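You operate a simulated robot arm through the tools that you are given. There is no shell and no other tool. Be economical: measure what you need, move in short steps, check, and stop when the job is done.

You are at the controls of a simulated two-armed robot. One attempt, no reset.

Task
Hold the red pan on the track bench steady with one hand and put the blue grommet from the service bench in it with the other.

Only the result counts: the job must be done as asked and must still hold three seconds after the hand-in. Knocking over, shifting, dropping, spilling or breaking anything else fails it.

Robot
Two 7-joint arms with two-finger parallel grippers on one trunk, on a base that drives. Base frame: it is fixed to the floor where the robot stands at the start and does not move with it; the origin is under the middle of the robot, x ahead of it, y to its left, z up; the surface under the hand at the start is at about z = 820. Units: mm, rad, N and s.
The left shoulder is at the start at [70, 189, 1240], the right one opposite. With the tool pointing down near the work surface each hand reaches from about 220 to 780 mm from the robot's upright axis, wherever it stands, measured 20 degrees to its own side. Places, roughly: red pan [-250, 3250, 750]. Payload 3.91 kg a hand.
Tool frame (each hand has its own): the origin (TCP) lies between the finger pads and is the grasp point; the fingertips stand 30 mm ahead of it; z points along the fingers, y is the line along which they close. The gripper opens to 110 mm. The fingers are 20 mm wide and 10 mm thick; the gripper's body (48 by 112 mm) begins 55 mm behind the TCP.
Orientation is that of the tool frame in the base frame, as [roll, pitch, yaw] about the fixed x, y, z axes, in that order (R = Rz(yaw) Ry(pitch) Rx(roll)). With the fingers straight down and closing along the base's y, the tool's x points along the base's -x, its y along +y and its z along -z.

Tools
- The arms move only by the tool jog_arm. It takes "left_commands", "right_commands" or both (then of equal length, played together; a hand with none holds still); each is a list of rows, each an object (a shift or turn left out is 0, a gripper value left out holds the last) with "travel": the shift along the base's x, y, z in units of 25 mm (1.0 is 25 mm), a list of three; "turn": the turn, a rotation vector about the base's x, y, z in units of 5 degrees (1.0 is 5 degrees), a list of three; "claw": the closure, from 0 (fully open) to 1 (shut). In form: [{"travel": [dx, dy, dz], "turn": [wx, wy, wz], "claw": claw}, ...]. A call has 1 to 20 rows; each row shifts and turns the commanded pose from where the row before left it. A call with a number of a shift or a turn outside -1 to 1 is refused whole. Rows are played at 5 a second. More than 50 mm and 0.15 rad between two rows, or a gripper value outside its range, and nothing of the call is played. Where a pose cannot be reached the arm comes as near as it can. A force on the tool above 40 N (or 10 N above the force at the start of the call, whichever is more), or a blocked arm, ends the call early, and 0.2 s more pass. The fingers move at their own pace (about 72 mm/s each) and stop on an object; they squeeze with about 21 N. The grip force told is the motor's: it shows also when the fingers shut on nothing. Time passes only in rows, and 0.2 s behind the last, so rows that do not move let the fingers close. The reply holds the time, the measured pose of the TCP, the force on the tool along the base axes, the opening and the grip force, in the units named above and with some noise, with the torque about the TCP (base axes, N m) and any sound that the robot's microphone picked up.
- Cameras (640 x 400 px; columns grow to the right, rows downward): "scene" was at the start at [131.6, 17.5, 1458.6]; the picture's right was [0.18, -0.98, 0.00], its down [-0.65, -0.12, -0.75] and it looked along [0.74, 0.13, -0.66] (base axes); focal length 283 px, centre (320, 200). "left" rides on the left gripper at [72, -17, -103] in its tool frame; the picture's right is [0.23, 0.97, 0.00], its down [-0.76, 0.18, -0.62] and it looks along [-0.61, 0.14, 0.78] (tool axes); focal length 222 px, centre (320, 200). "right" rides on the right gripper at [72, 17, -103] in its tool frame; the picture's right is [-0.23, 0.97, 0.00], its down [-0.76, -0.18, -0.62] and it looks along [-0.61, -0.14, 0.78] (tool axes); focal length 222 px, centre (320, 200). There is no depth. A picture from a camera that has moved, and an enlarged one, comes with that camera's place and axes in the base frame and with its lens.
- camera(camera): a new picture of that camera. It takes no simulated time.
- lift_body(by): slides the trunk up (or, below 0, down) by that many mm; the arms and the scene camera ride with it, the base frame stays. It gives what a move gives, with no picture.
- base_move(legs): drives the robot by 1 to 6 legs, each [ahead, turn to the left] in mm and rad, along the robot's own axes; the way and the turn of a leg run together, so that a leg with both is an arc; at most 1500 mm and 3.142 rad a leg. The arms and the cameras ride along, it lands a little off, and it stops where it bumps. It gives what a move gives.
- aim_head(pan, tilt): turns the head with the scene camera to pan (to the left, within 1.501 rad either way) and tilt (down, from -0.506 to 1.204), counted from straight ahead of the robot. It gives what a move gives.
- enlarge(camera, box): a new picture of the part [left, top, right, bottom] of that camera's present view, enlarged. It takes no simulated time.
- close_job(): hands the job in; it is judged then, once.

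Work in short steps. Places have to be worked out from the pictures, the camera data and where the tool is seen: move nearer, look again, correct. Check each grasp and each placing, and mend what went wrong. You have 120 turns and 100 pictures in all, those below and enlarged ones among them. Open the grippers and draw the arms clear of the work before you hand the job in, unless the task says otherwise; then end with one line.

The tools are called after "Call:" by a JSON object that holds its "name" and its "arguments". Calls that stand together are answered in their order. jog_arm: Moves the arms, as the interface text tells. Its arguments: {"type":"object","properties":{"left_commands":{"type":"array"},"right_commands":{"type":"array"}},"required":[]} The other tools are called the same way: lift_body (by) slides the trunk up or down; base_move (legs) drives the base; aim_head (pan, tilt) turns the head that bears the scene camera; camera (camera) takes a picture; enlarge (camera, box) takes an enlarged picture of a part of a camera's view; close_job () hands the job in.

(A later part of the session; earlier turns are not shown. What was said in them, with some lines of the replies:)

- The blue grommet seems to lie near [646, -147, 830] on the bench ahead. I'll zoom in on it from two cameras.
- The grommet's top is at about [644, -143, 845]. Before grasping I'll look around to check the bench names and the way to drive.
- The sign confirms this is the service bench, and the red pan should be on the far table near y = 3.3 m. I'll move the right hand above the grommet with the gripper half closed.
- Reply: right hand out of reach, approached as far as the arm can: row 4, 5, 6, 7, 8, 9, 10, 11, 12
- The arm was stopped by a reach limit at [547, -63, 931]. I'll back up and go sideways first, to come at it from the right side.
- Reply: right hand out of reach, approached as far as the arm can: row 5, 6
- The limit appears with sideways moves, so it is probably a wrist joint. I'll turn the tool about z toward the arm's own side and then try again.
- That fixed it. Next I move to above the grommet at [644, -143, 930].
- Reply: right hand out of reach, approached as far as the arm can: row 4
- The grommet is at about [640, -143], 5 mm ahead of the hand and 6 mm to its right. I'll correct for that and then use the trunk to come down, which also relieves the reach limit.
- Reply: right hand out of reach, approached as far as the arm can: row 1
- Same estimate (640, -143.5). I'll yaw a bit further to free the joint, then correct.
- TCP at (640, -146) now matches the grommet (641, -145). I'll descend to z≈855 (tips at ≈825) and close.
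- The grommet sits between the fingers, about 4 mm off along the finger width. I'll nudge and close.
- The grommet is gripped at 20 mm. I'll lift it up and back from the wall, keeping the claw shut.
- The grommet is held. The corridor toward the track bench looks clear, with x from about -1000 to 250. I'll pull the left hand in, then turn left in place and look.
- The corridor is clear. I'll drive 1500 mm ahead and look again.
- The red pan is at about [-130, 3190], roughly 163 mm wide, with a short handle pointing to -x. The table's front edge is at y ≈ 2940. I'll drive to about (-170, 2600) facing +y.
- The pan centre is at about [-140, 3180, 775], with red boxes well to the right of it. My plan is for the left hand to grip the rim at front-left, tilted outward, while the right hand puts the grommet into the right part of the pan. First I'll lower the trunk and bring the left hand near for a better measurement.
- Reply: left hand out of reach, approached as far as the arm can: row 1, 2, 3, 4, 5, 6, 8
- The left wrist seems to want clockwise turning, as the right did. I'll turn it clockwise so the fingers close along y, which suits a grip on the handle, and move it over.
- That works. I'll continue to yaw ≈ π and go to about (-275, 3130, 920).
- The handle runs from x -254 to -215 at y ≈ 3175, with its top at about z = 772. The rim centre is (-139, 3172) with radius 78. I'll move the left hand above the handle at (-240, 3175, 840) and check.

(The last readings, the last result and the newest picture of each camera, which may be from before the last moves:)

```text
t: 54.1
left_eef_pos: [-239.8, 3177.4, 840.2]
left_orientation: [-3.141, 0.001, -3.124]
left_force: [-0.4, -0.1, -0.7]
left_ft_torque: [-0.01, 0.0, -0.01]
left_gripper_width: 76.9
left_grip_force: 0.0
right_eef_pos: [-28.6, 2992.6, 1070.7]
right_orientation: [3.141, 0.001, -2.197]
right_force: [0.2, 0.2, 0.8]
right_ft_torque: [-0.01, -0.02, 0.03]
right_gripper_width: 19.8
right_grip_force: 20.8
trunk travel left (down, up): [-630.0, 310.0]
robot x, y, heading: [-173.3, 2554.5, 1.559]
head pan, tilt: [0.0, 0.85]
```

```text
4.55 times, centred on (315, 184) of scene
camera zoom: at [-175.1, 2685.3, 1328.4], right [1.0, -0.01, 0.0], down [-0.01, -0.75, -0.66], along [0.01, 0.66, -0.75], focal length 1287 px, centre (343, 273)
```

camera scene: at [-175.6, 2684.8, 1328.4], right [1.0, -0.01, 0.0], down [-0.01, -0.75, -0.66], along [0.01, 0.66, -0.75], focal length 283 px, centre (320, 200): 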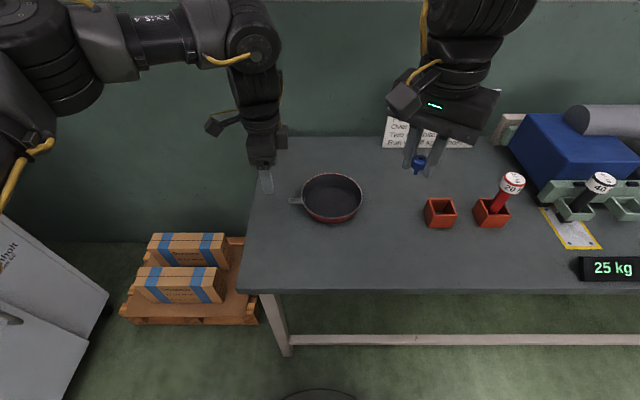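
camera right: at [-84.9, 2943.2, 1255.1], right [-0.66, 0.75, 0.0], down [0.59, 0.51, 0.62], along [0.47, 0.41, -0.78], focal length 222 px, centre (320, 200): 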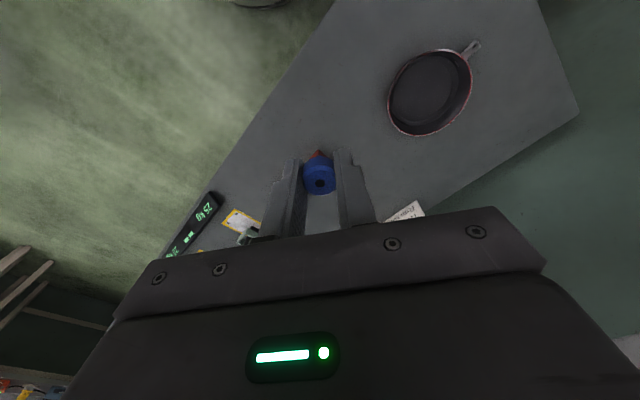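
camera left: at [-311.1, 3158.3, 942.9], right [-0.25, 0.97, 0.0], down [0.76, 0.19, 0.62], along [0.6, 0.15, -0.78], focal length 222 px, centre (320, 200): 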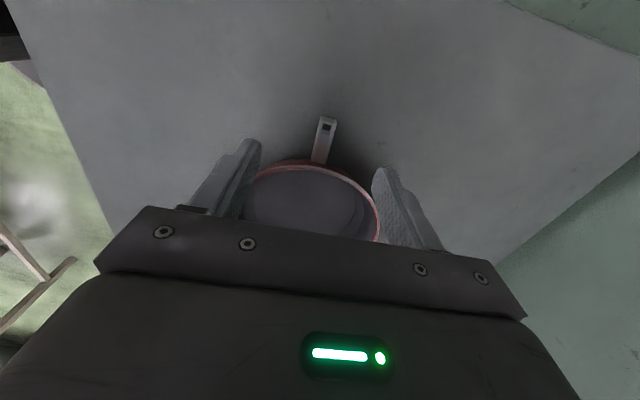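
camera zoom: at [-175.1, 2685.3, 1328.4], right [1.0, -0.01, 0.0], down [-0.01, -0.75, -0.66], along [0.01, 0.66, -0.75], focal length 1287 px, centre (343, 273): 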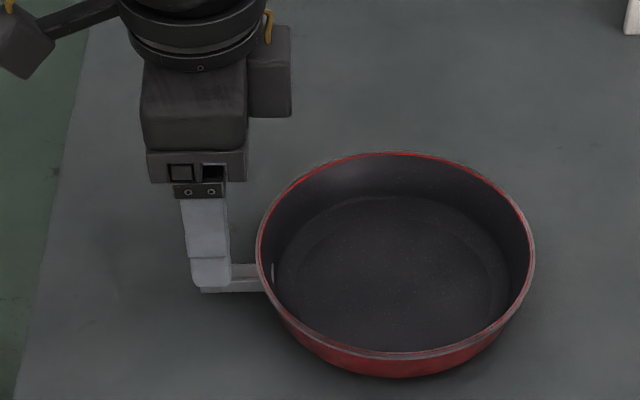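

The handle is at y ≈ 3178, centred. I'll descend to TCP z ≈ 788.

Call:
{"name": "jog_arm", "arguments": {"left_commands": [{"travel": [0, 0.03, -0.7], "claw": 0.5}, {"travel": [0, 0, -0.7]}, {"travel": [0, 0, -0.4]}, {"travel": [0, 0, -0.3]}, {}]}}

Call:
{"name": "camera", "arguments": {"camera": "left"}}

Call:
{"name": "enlarge", "arguments": {"camera": "scene", "box": [245, 140, 385, 228]}}

```text
t: 55.3
left_eef_pos: [-239.7, 3177.9, 787.1]
left_orientation: [3.141, 0.001, -3.121]
left_force: [0.3, -0.3, 0.0]
left_ft_torque: [-0.01, -0.02, 0.02]
left_gripper_width: 55.1
left_grip_force: 0.1
right_eef_pos: [-28.2, 2991.3, 1071.6]
right_orientation: [3.141, 0.002, -2.195]
right_force: [0.4, 0.7, 1.1]
right_ft_torque: [0.0, 0.0, 0.0]
right_gripper_width: 19.7
right_grip_force: 21.5
trunk travel left (down, up): [-630.0, 310.0]
robot x, y, heading: [-175.2, 2555.3, 1.56]
head pan, tilt: [0.0, 0.85]
```

```text
66 pictures are left
camera left: at [-311.6, 3157.8, 889.7], right [-0.25, 0.97, 0.0], down [0.76, 0.19, 0.62], along [0.6, 0.15, -0.78], focal length 222 px, centre (320, 200)
```

left: 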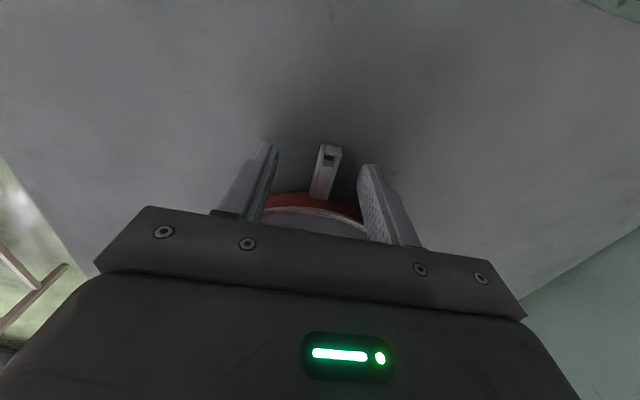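

```text
4.55 times, centred on (315, 184) of scene
camera zoom: at [-175.3, 2685.4, 1328.4], right [1.0, -0.01, 0.0], down [-0.01, -0.75, -0.66], along [0.01, 0.66, -0.75], focal length 1287 px, centre (343, 273)
```

zoom: 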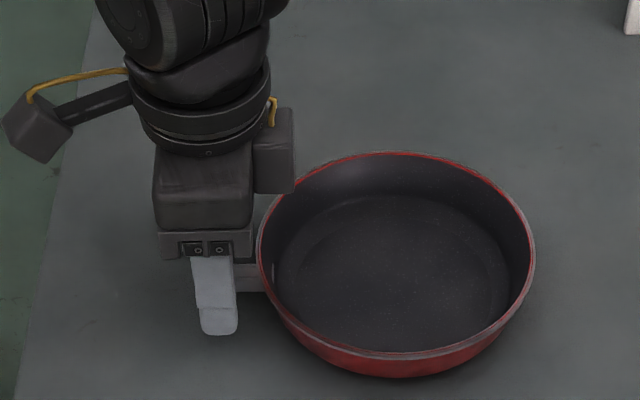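

The fingers straddle the handle, centred. I'll close the left gripper.

Call:
{"name": "jog_arm", "arguments": {"left_commands": [{"claw": 0.65}, {"claw": 0.75}, {"claw": 0.85}, {"claw": 1}, {"claw": 1}, {"claw": 1}]}}

Call:
{"name": "camera", "arguments": {"camera": "left"}}

Call:
{"name": "enlarge", "arguments": {"camera": "scene", "box": [245, 140, 385, 228]}}

```text
t: 56.7
left_eef_pos: [-241.6, 3176.9, 787.7]
left_orientation: [3.141, 0.0, -3.12]
left_force: [-0.8, 0.1, 0.8]
left_ft_torque: [0.02, -0.07, 0.0]
left_gripper_width: 13.8
left_grip_force: 20.9
right_eef_pos: [-28.0, 2993.2, 1071.0]
right_orientation: [3.139, 0.001, -2.195]
right_force: [0.1, -0.2, -0.9]
right_ft_torque: [-0.01, 0.0, -0.01]
right_gripper_width: 19.9
right_grip_force: 21.2
trunk travel left (down, up): [-630.0, 310.0]
robot x, y, heading: [-171.8, 2558.4, 1.559]
head pan, tilt: [0.0, 0.85]
```

```text
64 pictures are left
camera left: at [-311.7, 3158.0, 889.9], right [-0.25, 0.97, 0.0], down [0.76, 0.19, 0.62], along [0.6, 0.15, -0.78], focal length 222 px, centre (320, 200)
```

left: 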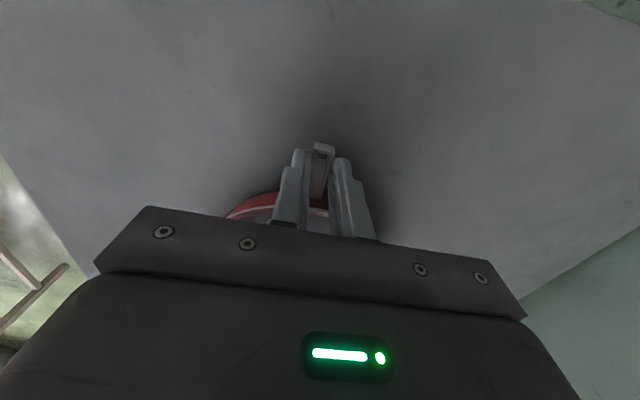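

```text
4.55 times, centred on (315, 184) of scene
camera zoom: at [-175.3, 2685.6, 1328.4], right [1.0, -0.01, 0.0], down [-0.01, -0.75, -0.66], along [0.01, 0.66, -0.75], focal length 1287 px, centre (343, 273)
```

zoom: 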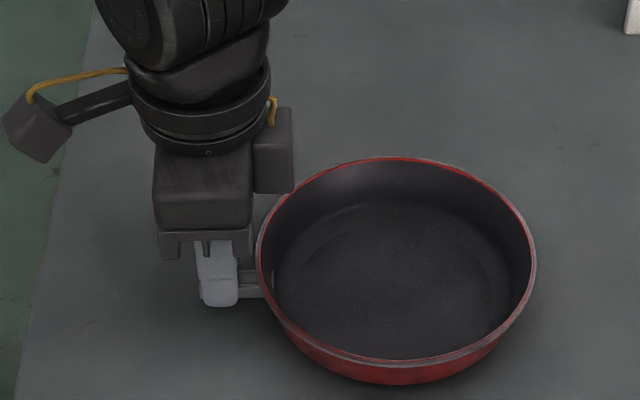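

The handle is gripped at 13.8 mm and the pan barely moved. Now I'll bring the right hand over the pan at (-112, 3165, 920), clear of the left gripper.

Call:
{"name": "jog_arm", "arguments": {"right_commands": [{"travel": [-0.42, 0.86, -0.75], "claw": 1}, {"travel": [-0.42, 0.86, -0.75]}, {"travel": [-0.42, 0.86, -0.75]}, {"travel": [-0.42, 0.86, -0.75]}, {"travel": [-0.42, 0.86, -0.75]}, {"travel": [-0.42, 0.86, -0.75]}, {"travel": [-0.42, 0.86, -0.75]}, {"travel": [-0.42, 0.86, -0.75]}, {}]}}

Call:
{"name": "camera", "arguments": {"camera": "scene"}}

Call:
{"name": "camera", "arguments": {"camera": "right"}}

```text
t: 58.7
left_eef_pos: [-241.0, 3177.7, 786.5]
left_orientation: [3.142, 0.001, -3.121]
left_force: [0.2, -1.3, 0.1]
left_ft_torque: [0.06, -0.2, 0.03]
left_gripper_width: 13.8
left_grip_force: 21.0
right_eef_pos: [-112.6, 3164.0, 923.0]
right_orientation: [3.141, 0.001, -2.193]
right_force: [-0.4, 0.6, -0.4]
right_ft_torque: [0.0, 0.02, 0.01]
right_gripper_width: 19.6
right_grip_force: 21.0
trunk travel left (down, up): [-630.0, 310.0]
robot x, y, heading: [-175.0, 2556.0, 1.562]
head pan, tilt: [0.0, 0.85]
```

```text
62 pictures are left
camera scene: at [-175.0, 2685.3, 1328.4], right [1.0, -0.01, 0.0], down [-0.01, -0.75, -0.66], along [0.01, 0.66, -0.75], focal length 283 px, centre (320, 200)
```

scene: 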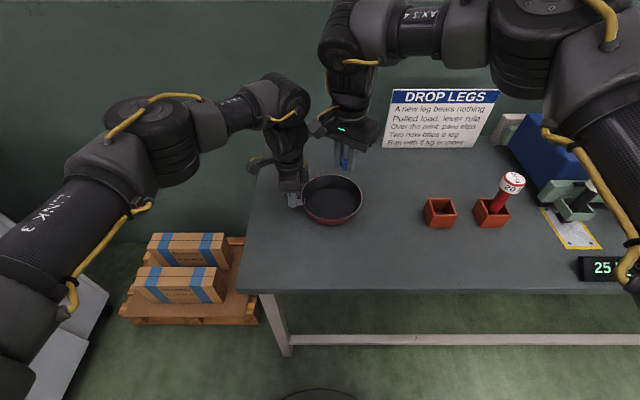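

```text
61 pictures are left
camera right: at [-169.3, 3114.9, 1025.4], right [-0.66, 0.75, 0.0], down [0.59, 0.51, 0.62], along [0.47, 0.41, -0.78], focal length 222 px, centre (320, 200)
```

right: 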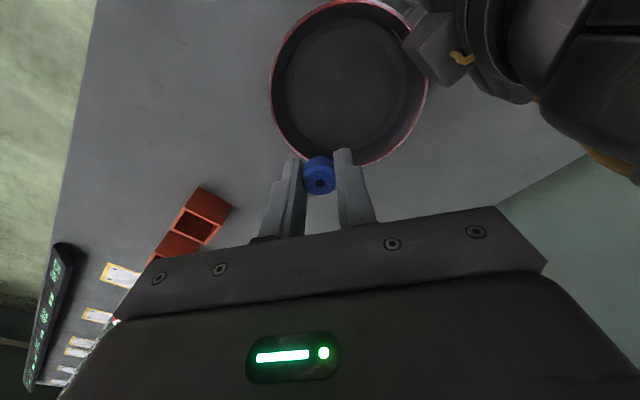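

The pan lies below with clearance to the left gripper. I'll descend in steps to z ≈ 815 and check.

Call:
{"name": "jog_arm", "arguments": {"right_commands": [{"travel": [-0.05, 0.15, -0.9]}, {"travel": [-0.05, 0.1, -0.9]}, {"travel": [0, 0, -0.9]}, {"travel": [0, 0, -0.8]}, {"travel": [0, 0, -0.8]}, {}]}}

Call:
{"name": "enlarge", "arguments": {"camera": "scene", "box": [245, 110, 405, 228]}}

Call:
{"name": "camera", "arguments": {"camera": "right"}}

```text
t: 60.1
left_eef_pos: [-241.9, 3176.7, 787.2]
left_orientation: [-3.141, 0.001, -3.123]
left_force: [-1.0, -0.5, 1.0]
left_ft_torque: [-0.03, 0.15, -0.02]
left_gripper_width: 13.8
left_grip_force: 21.7
right_eef_pos: [-116.1, 3171.2, 814.5]
right_orientation: [3.139, 0.002, -2.196]
right_force: [-0.5, -0.1, -0.1]
right_ft_torque: [0.02, 0.02, 0.02]
right_gripper_width: 19.8
right_grip_force: 21.0
trunk travel left (down, up): [-630.0, 310.0]
robot x, y, heading: [-174.2, 2557.6, 1.564]
head pan, tilt: [0.0, 0.85]
```

```text
3.39 times, centred on (325, 169) of scene
camera zoom: at [-175.5, 2685.5, 1328.4], right [1.0, -0.01, 0.0], down [-0.01, -0.75, -0.66], along [0.01, 0.66, -0.75], focal length 960 px, centre (303, 305)
```

zoom: 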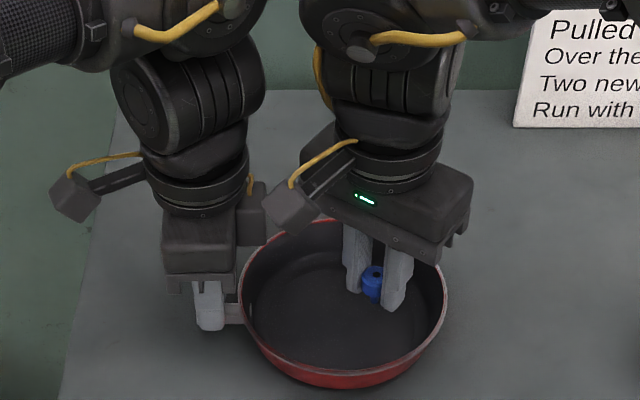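

```text
59 pictures are left
camera right: at [-171.5, 3121.5, 918.2], right [-0.66, 0.75, 0.0], down [0.59, 0.51, 0.62], along [0.47, 0.41, -0.78], focal length 222 px, centre (320, 200)
```

right: 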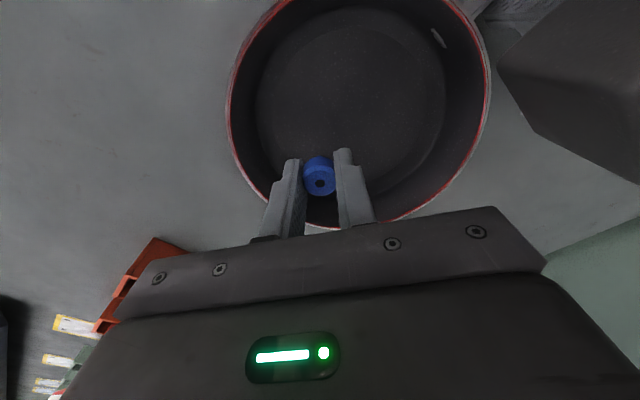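

The tips are inside the rim. The hand camera suggests I'm near the back-right edge of the pan floor, so I'll shift slightly forward and left and descend a bit.

Call:
{"name": "jog_arm", "arguments": {"right_commands": [{"travel": [-0.16, -0.5, 0]}, {"travel": [0, 0, -0.4]}, {}]}}

Call:
{"name": "enlarge", "arguments": {"camera": "scene", "box": [275, 150, 385, 228]}}

Call:
{"name": "camera", "arguments": {"camera": "right"}}

```text
t: 60.9
left_eef_pos: [-241.5, 3176.4, 786.9]
left_orientation: [-3.141, -0.001, -3.122]
left_force: [-0.6, -1.0, 1.6]
left_ft_torque: [-0.06, 0.12, -0.01]
left_gripper_width: 13.7
left_grip_force: 21.4
right_eef_pos: [-118.6, 3157.5, 803.7]
right_orientation: [3.14, 0.001, -2.196]
right_force: [0.1, 0.7, -0.4]
right_ft_torque: [0.0, -0.03, 0.01]
right_gripper_width: 19.7
right_grip_force: 20.9
trunk travel left (down, up): [-630.0, 310.0]
robot x, y, heading: [-175.0, 2557.8, 1.557]
head pan, tilt: [0.0, 0.85]
```

```text
5.13 times, centred on (330, 189) of scene
camera zoom: at [-175.5, 2685.5, 1328.4], right [1.0, -0.01, 0.0], down [-0.01, -0.75, -0.66], along [0.01, 0.66, -0.75], focal length 1452 px, centre (269, 256)
```

zoom: 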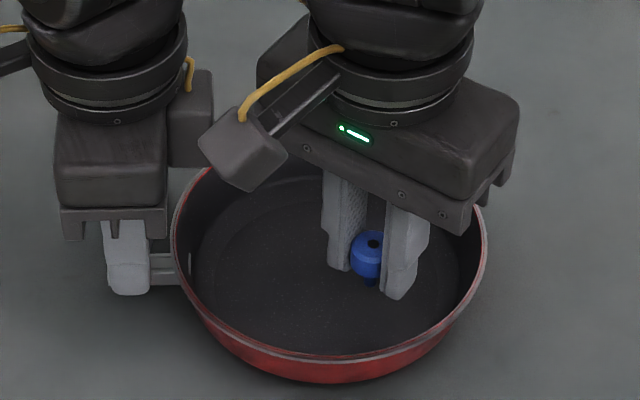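

```text
57 pictures are left
camera right: at [-174.7, 3109.2, 907.2], right [-0.66, 0.75, 0.0], down [0.59, 0.51, 0.62], along [0.47, 0.41, -0.78], focal length 222 px, centre (320, 200)
```

right: 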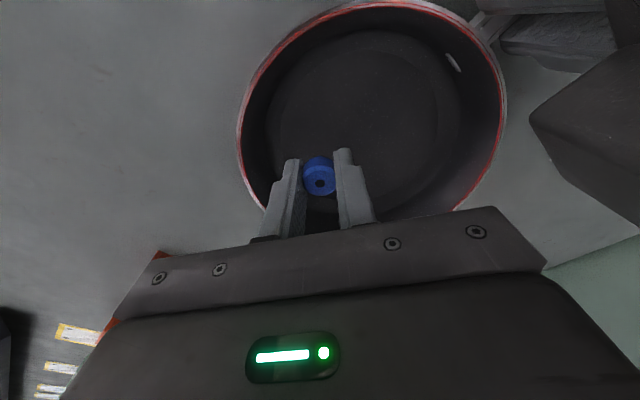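

The grommet is now over the floor of the pan. I'll descend slowly toward contact.

Call:
{"name": "jog_arm", "arguments": {"right_commands": [{"travel": [-0.1, 0, -0.2]}, {"travel": [0, 0, -0.15]}, {}]}}

Call:
{"name": "enlarge", "arguments": {"camera": "scene", "box": [305, 175, 375, 225]}}

```text
t: 61.7
left_eef_pos: [-240.6, 3176.1, 787.0]
left_orientation: [-3.141, -0.001, -3.122]
left_force: [-0.3, -0.2, 0.1]
left_ft_torque: [-0.04, 0.06, -0.04]
left_gripper_width: 13.7
left_grip_force: 20.9
right_eef_pos: [-120.9, 3157.3, 794.4]
right_orientation: [3.14, 0.003, -2.195]
right_force: [-0.2, 0.3, -0.4]
right_ft_torque: [0.01, -0.02, 0.02]
right_gripper_width: 19.7
right_grip_force: 21.1
trunk travel left (down, up): [-630.0, 310.0]
robot x, y, heading: [-176.8, 2550.5, 1.557]
head pan, tilt: [0.0, 0.85]
```

```text
8.00 times, centred on (340, 200) of scene
camera zoom: at [-175.5, 2685.5, 1328.4], right [1.0, -0.01, 0.0], down [-0.01, -0.75, -0.66], along [0.01, 0.66, -0.75], focal length 2265 px, centre (160, 200)
```

zoom: 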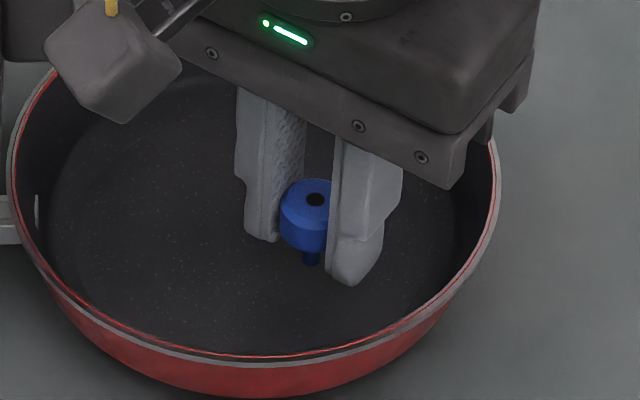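

No contact yet. I'll continue in small steps.

Call:
{"name": "jog_arm", "arguments": {"right_commands": [{"travel": [0, 0, -0.12]}, {"travel": [0, 0, -0.12]}, {}]}}

```text
t: 62.5
left_eef_pos: [-241.6, 3177.2, 787.4]
left_orientation: [3.139, 0.0, -3.122]
left_force: [0.1, -1.3, 0.8]
left_ft_torque: [-0.01, -0.01, -0.04]
left_gripper_width: 13.7
left_grip_force: 21.2
right_eef_pos: [-122.0, 3158.9, 787.8]
right_orientation: [3.141, 0.003, -2.195]
right_force: [0.2, 0.5, 0.0]
right_ft_torque: [-0.02, 0.03, 0.0]
right_gripper_width: 19.7
right_grip_force: 21.5
trunk travel left (down, up): [-630.0, 310.0]
robot x, y, heading: [-174.9, 2555.9, 1.564]
head pan, tilt: [0.0, 0.85]
```

Call:
{"name": "jog_arm", "arguments": {"right_commands": [{"travel": [0, 0, -0.1]}, {"travel": [0, 0, -0.1]}, {}]}}

Call:
{"name": "enlarge", "arguments": {"camera": "scene", "box": [305, 175, 375, 225]}}

```text
t: 63.3
left_eef_pos: [-241.4, 3176.7, 787.3]
left_orientation: [-3.14, -0.001, -3.123]
left_force: [0.1, -0.9, -0.4]
left_ft_torque: [-0.05, -0.02, -0.08]
left_gripper_width: 13.4
left_grip_force: 20.9
right_eef_pos: [-120.9, 3158.1, 782.9]
right_orientation: [3.139, 0.001, -2.196]
right_force: [0.8, -0.2, 0.8]
right_ft_torque: [-0.02, 0.01, 0.02]
right_gripper_width: 19.7
right_grip_force: 20.9
trunk travel left (down, up): [-630.0, 310.0]
robot x, y, heading: [-174.6, 2556.1, 1.555]
head pan, tilt: [0.0, 0.85]
```

```text
8.00 times, centred on (340, 200) of scene
camera zoom: at [-175.4, 2685.5, 1328.4], right [1.0, -0.01, 0.0], down [-0.01, -0.75, -0.66], along [0.01, 0.66, -0.75], focal length 2265 px, centre (160, 200)
```

zoom: 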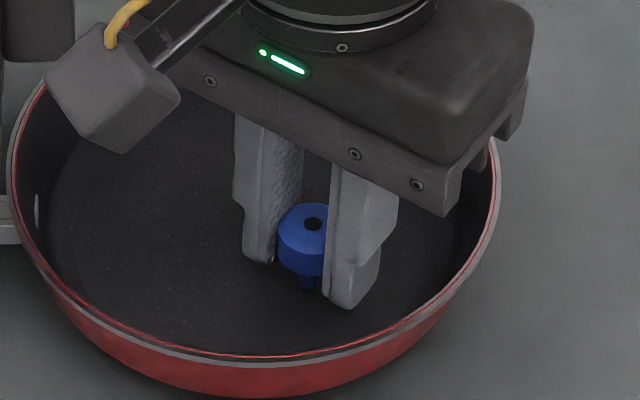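

Still free. Continuing down a few more mm.

Call:
{"name": "jog_arm", "arguments": {"right_commands": [{"travel": [0, 0, -0.1]}, {"travel": [0, 0, -0.1]}, {"travel": [0, 0, -0.1]}, {}]}}

Call:
{"name": "enlarge", "arguments": {"camera": "scene", "box": [305, 175, 375, 225]}}

```text
t: 64.3
left_eef_pos: [-241.1, 3174.6, 788.0]
left_orientation: [3.139, -0.001, -3.121]
left_force: [2.0, 2.7, -9.1]
left_ft_torque: [0.04, 0.42, 0.34]
left_gripper_width: 13.6
left_grip_force: 21.2
right_eef_pos: [-121.3, 3158.2, 779.3]
right_orientation: [3.135, 0.006, -2.196]
right_force: [0.8, 0.9, 37.3]
right_ft_torque: [0.02, -0.02, 0.0]
right_gripper_width: 19.8
right_grip_force: 20.7
trunk travel left (down, up): [-630.0, 310.0]
robot x, y, heading: [-176.1, 2557.0, 1.558]
head pan, tilt: [0.0, 0.85]
```

```text
8.00 times, centred on (340, 200) of scene
camera zoom: at [-175.6, 2683.0, 1328.9], right [1.0, -0.01, 0.0], down [-0.01, -0.75, -0.66], along [0.01, 0.66, -0.75], focal length 2265 px, centre (160, 200)
```

zoom: 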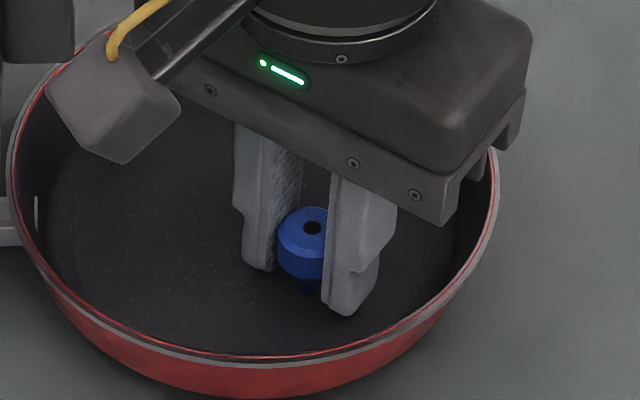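

Contact, with 37 N on the tool: the grommet stands on the pan floor. I'll ease up a little to unload.

Call:
{"name": "jog_arm", "arguments": {"right_commands": [{"travel": [0, 0, 0.08]}, {}]}}

```text
t: 64.9
left_eef_pos: [-241.6, 3176.2, 787.9]
left_orientation: [3.14, 0.001, -3.123]
left_force: [0.0, -2.2, -1.5]
left_ft_torque: [-0.04, -0.18, 0.03]
left_gripper_width: 13.6
left_grip_force: 21.2
right_eef_pos: [-120.5, 3157.3, 778.1]
right_orientation: [3.138, 0.006, -2.195]
right_force: [-0.1, 7.6, 24.2]
right_ft_torque: [0.25, -0.07, 0.0]
right_gripper_width: 19.4
right_grip_force: 21.1
trunk travel left (down, up): [-630.0, 310.0]
robot x, y, heading: [-176.1, 2553.9, 1.562]
head pan, tilt: [0.0, 0.85]
```

Call:
{"name": "jog_arm", "arguments": {"right_commands": [{"travel": [0, 0, 0.08]}, {}]}}

```text
t: 65.5
left_eef_pos: [-240.5, 3176.3, 788.1]
left_orientation: [3.141, 0.001, -3.121]
left_force: [-1.0, -0.9, 1.1]
left_ft_torque: [-0.03, -0.53, -0.09]
left_gripper_width: 13.7
left_grip_force: 20.9
right_eef_pos: [-121.5, 3156.0, 780.6]
right_orientation: [-3.139, -0.001, -2.194]
right_force: [0.1, 2.0, 9.4]
right_ft_torque: [0.06, 0.02, 0.01]
right_gripper_width: 19.9
right_grip_force: 21.2
trunk travel left (down, up): [-630.0, 310.0]
robot x, y, heading: [-173.2, 2556.9, 1.569]
head pan, tilt: [0.0, 0.85]
```

Lightly loaded now. I'll open the right gripper slightly, to about 36 mm, so it doesn't hit the wall, and look.

Call:
{"name": "jog_arm", "arguments": {"right_commands": [{"travel": [0, 0, 0.03], "claw": 0.76}, {"claw": 0.67}, {}]}}

Call:
{"name": "enlarge", "arguments": {"camera": "scene", "box": [305, 175, 375, 225]}}

```text
t: 66.3
left_eef_pos: [-241.1, 3176.7, 787.4]
left_orientation: [3.142, -0.001, -3.122]
left_force: [-1.0, 0.2, 2.2]
left_ft_torque: [-0.02, -0.44, -0.02]
left_gripper_width: 13.8
left_grip_force: 21.0
right_eef_pos: [-120.1, 3156.2, 779.8]
right_orientation: [-3.141, 0.003, -2.195]
right_force: [0.4, 0.8, 0.2]
right_ft_torque: [0.01, 0.01, 0.01]
right_gripper_width: 36.4
right_grip_force: 0.1
trunk travel left (down, up): [-630.0, 310.0]
robot x, y, heading: [-178.4, 2555.7, 1.562]
head pan, tilt: [0.0, 0.85]
```

```text
8.00 times, centred on (340, 200) of scene
camera zoom: at [-175.6, 2685.3, 1328.4], right [1.0, -0.01, 0.0], down [-0.01, -0.75, -0.66], along [0.01, 0.66, -0.75], focal length 2265 px, centre (160, 200)
```

zoom: 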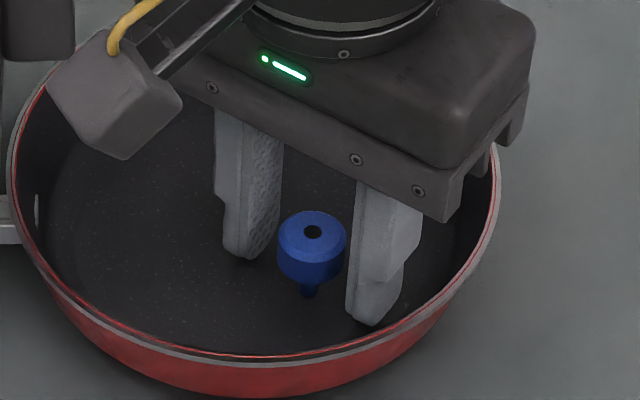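

The grommet stands free on the pan floor. I'll raise the right hand straight up and then draw it back to the right.

Call:
{"name": "jog_arm", "arguments": {"right_commands": [{"travel": [0, 0, 0.5]}, {"travel": [0, 0, 0.8]}, {"travel": [0, 0, 1]}, {"travel": [0, 0, 1]}, {"travel": [0, 0, 1]}, {"travel": [0, 0, 1]}, {"travel": [0, 0, 1]}, {"travel": [0, 0, 1]}, {"travel": [0.5, -1, 1]}, {"travel": [0.5, -1, 1]}, {"travel": [0.5, -1, 1]}, {"travel": [0.5, -1, 0]}, {"travel": [0.5, -1, 0]}, {"travel": [0.5, -1, 0], "claw": 0}, {}]}}

Call:
{"name": "enlarge", "arguments": {"camera": "scene", "box": [275, 150, 385, 228]}}

```text
t: 69.5
left_eef_pos: [-240.6, 3175.8, 787.9]
left_orientation: [3.141, -0.001, -3.123]
left_force: [0.4, -0.4, 1.1]
left_ft_torque: [-0.04, 0.05, -0.04]
left_gripper_width: 13.6
left_grip_force: 20.7
right_eef_pos: [-46.4, 3007.0, 1037.9]
right_orientation: [3.14, 0.003, -2.195]
right_force: [-0.4, 0.0, 0.1]
right_ft_torque: [0.01, -0.01, -0.02]
right_gripper_width: 110.2
right_grip_force: 0.1
trunk travel left (down, up): [-630.0, 310.0]
robot x, y, heading: [-176.2, 2551.5, 1.558]
head pan, tilt: [0.0, 0.85]
```

```text
5.13 times, centred on (330, 189) of scene
camera zoom: at [-175.7, 2685.4, 1328.4], right [1.0, -0.01, 0.0], down [-0.01, -0.75, -0.66], along [0.01, 0.66, -0.75], focal length 1452 px, centre (269, 256)
```

zoom: 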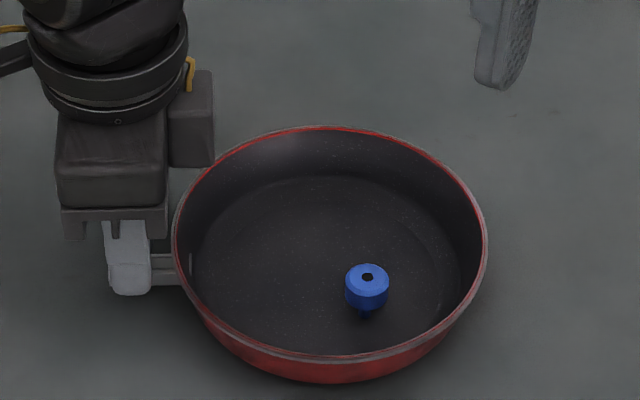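

The grommet stands in the pan. Next I release the handle part way and lift the left hand straight up.

Call:
{"name": "jog_arm", "arguments": {"left_commands": [{"claw": 0.8}, {"claw": 0.6}, {"claw": 0.5}, {}, {"travel": [0, 0, 0.4]}, {"travel": [0, 0, 0.8]}, {"travel": [0, 0, 1]}, {"travel": [0, 0, 1]}, {"travel": [0, 0, 1]}, {"travel": [-0.5, -0.5, 1]}, {"travel": [-1, -0.5, 1]}, {"travel": [-1, -0.5, 1]}, {"travel": [-1, -0.5, 1]}, {}]}}

Call:
{"name": "camera", "arguments": {"camera": "scene"}}

Call:
{"name": "enlarge", "arguments": {"camera": "scene", "box": [275, 150, 385, 228]}}

```text
t: 72.5
left_eef_pos: [-328.6, 3127.9, 992.6]
left_orientation: [-3.141, -0.001, -3.123]
left_force: [0.2, -0.2, -0.9]
left_ft_torque: [0.02, 0.0, 0.0]
left_gripper_width: 54.9
left_grip_force: 0.0
right_eef_pos: [-45.5, 3007.6, 1038.0]
right_orientation: [3.139, 0.001, -2.195]
right_force: [0.6, -0.5, -0.4]
right_ft_torque: [0.02, 0.01, 0.01]
right_gripper_width: 109.9
right_grip_force: 0.1
trunk travel left (down, up): [-630.0, 310.0]
robot x, y, heading: [-173.0, 2559.0, 1.561]
head pan, tilt: [0.0, 0.85]
```

```text
51 pictures are left
camera scene: at [-174.6, 2686.5, 1328.2], right [1.0, -0.01, 0.0], down [-0.01, -0.75, -0.66], along [0.01, 0.66, -0.75], focal length 283 px, centre (320, 200)
```

scene: 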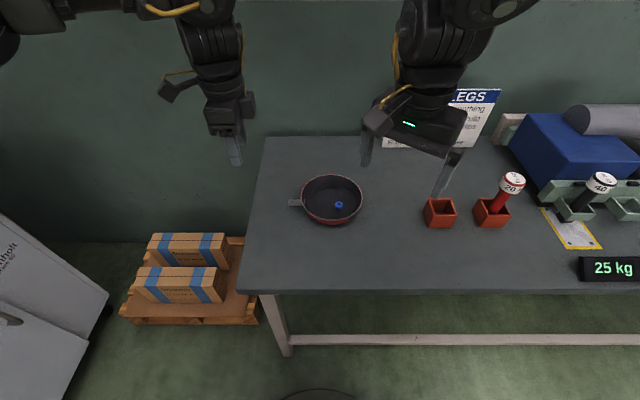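

```text
5.13 times, centred on (330, 189) of scene
camera zoom: at [-174.6, 2686.5, 1328.2], right [1.0, -0.01, 0.0], down [-0.01, -0.75, -0.66], along [0.01, 0.66, -0.75], focal length 1452 px, centre (269, 256)
```

zoom: 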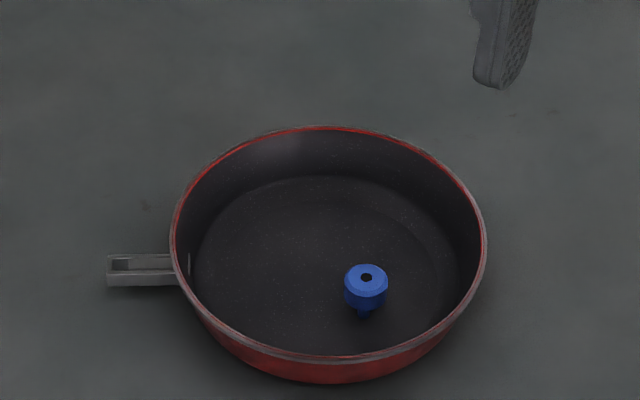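

The grommet stands in the pan, the pan is in place, and both hands are open and clear. I'll hand the job in.

Call:
{"name": "close_job", "arguments": {}}

```text
The job is handed in.
```

The blue grommet from the service bench is standing in the red pan on the track bench. The left hand held the pan by its handle while the right hand placed it, and both hands are now open and clear; the pan moved only about 2 mm when gripped. I have handed the job in but have not seen the verdict.
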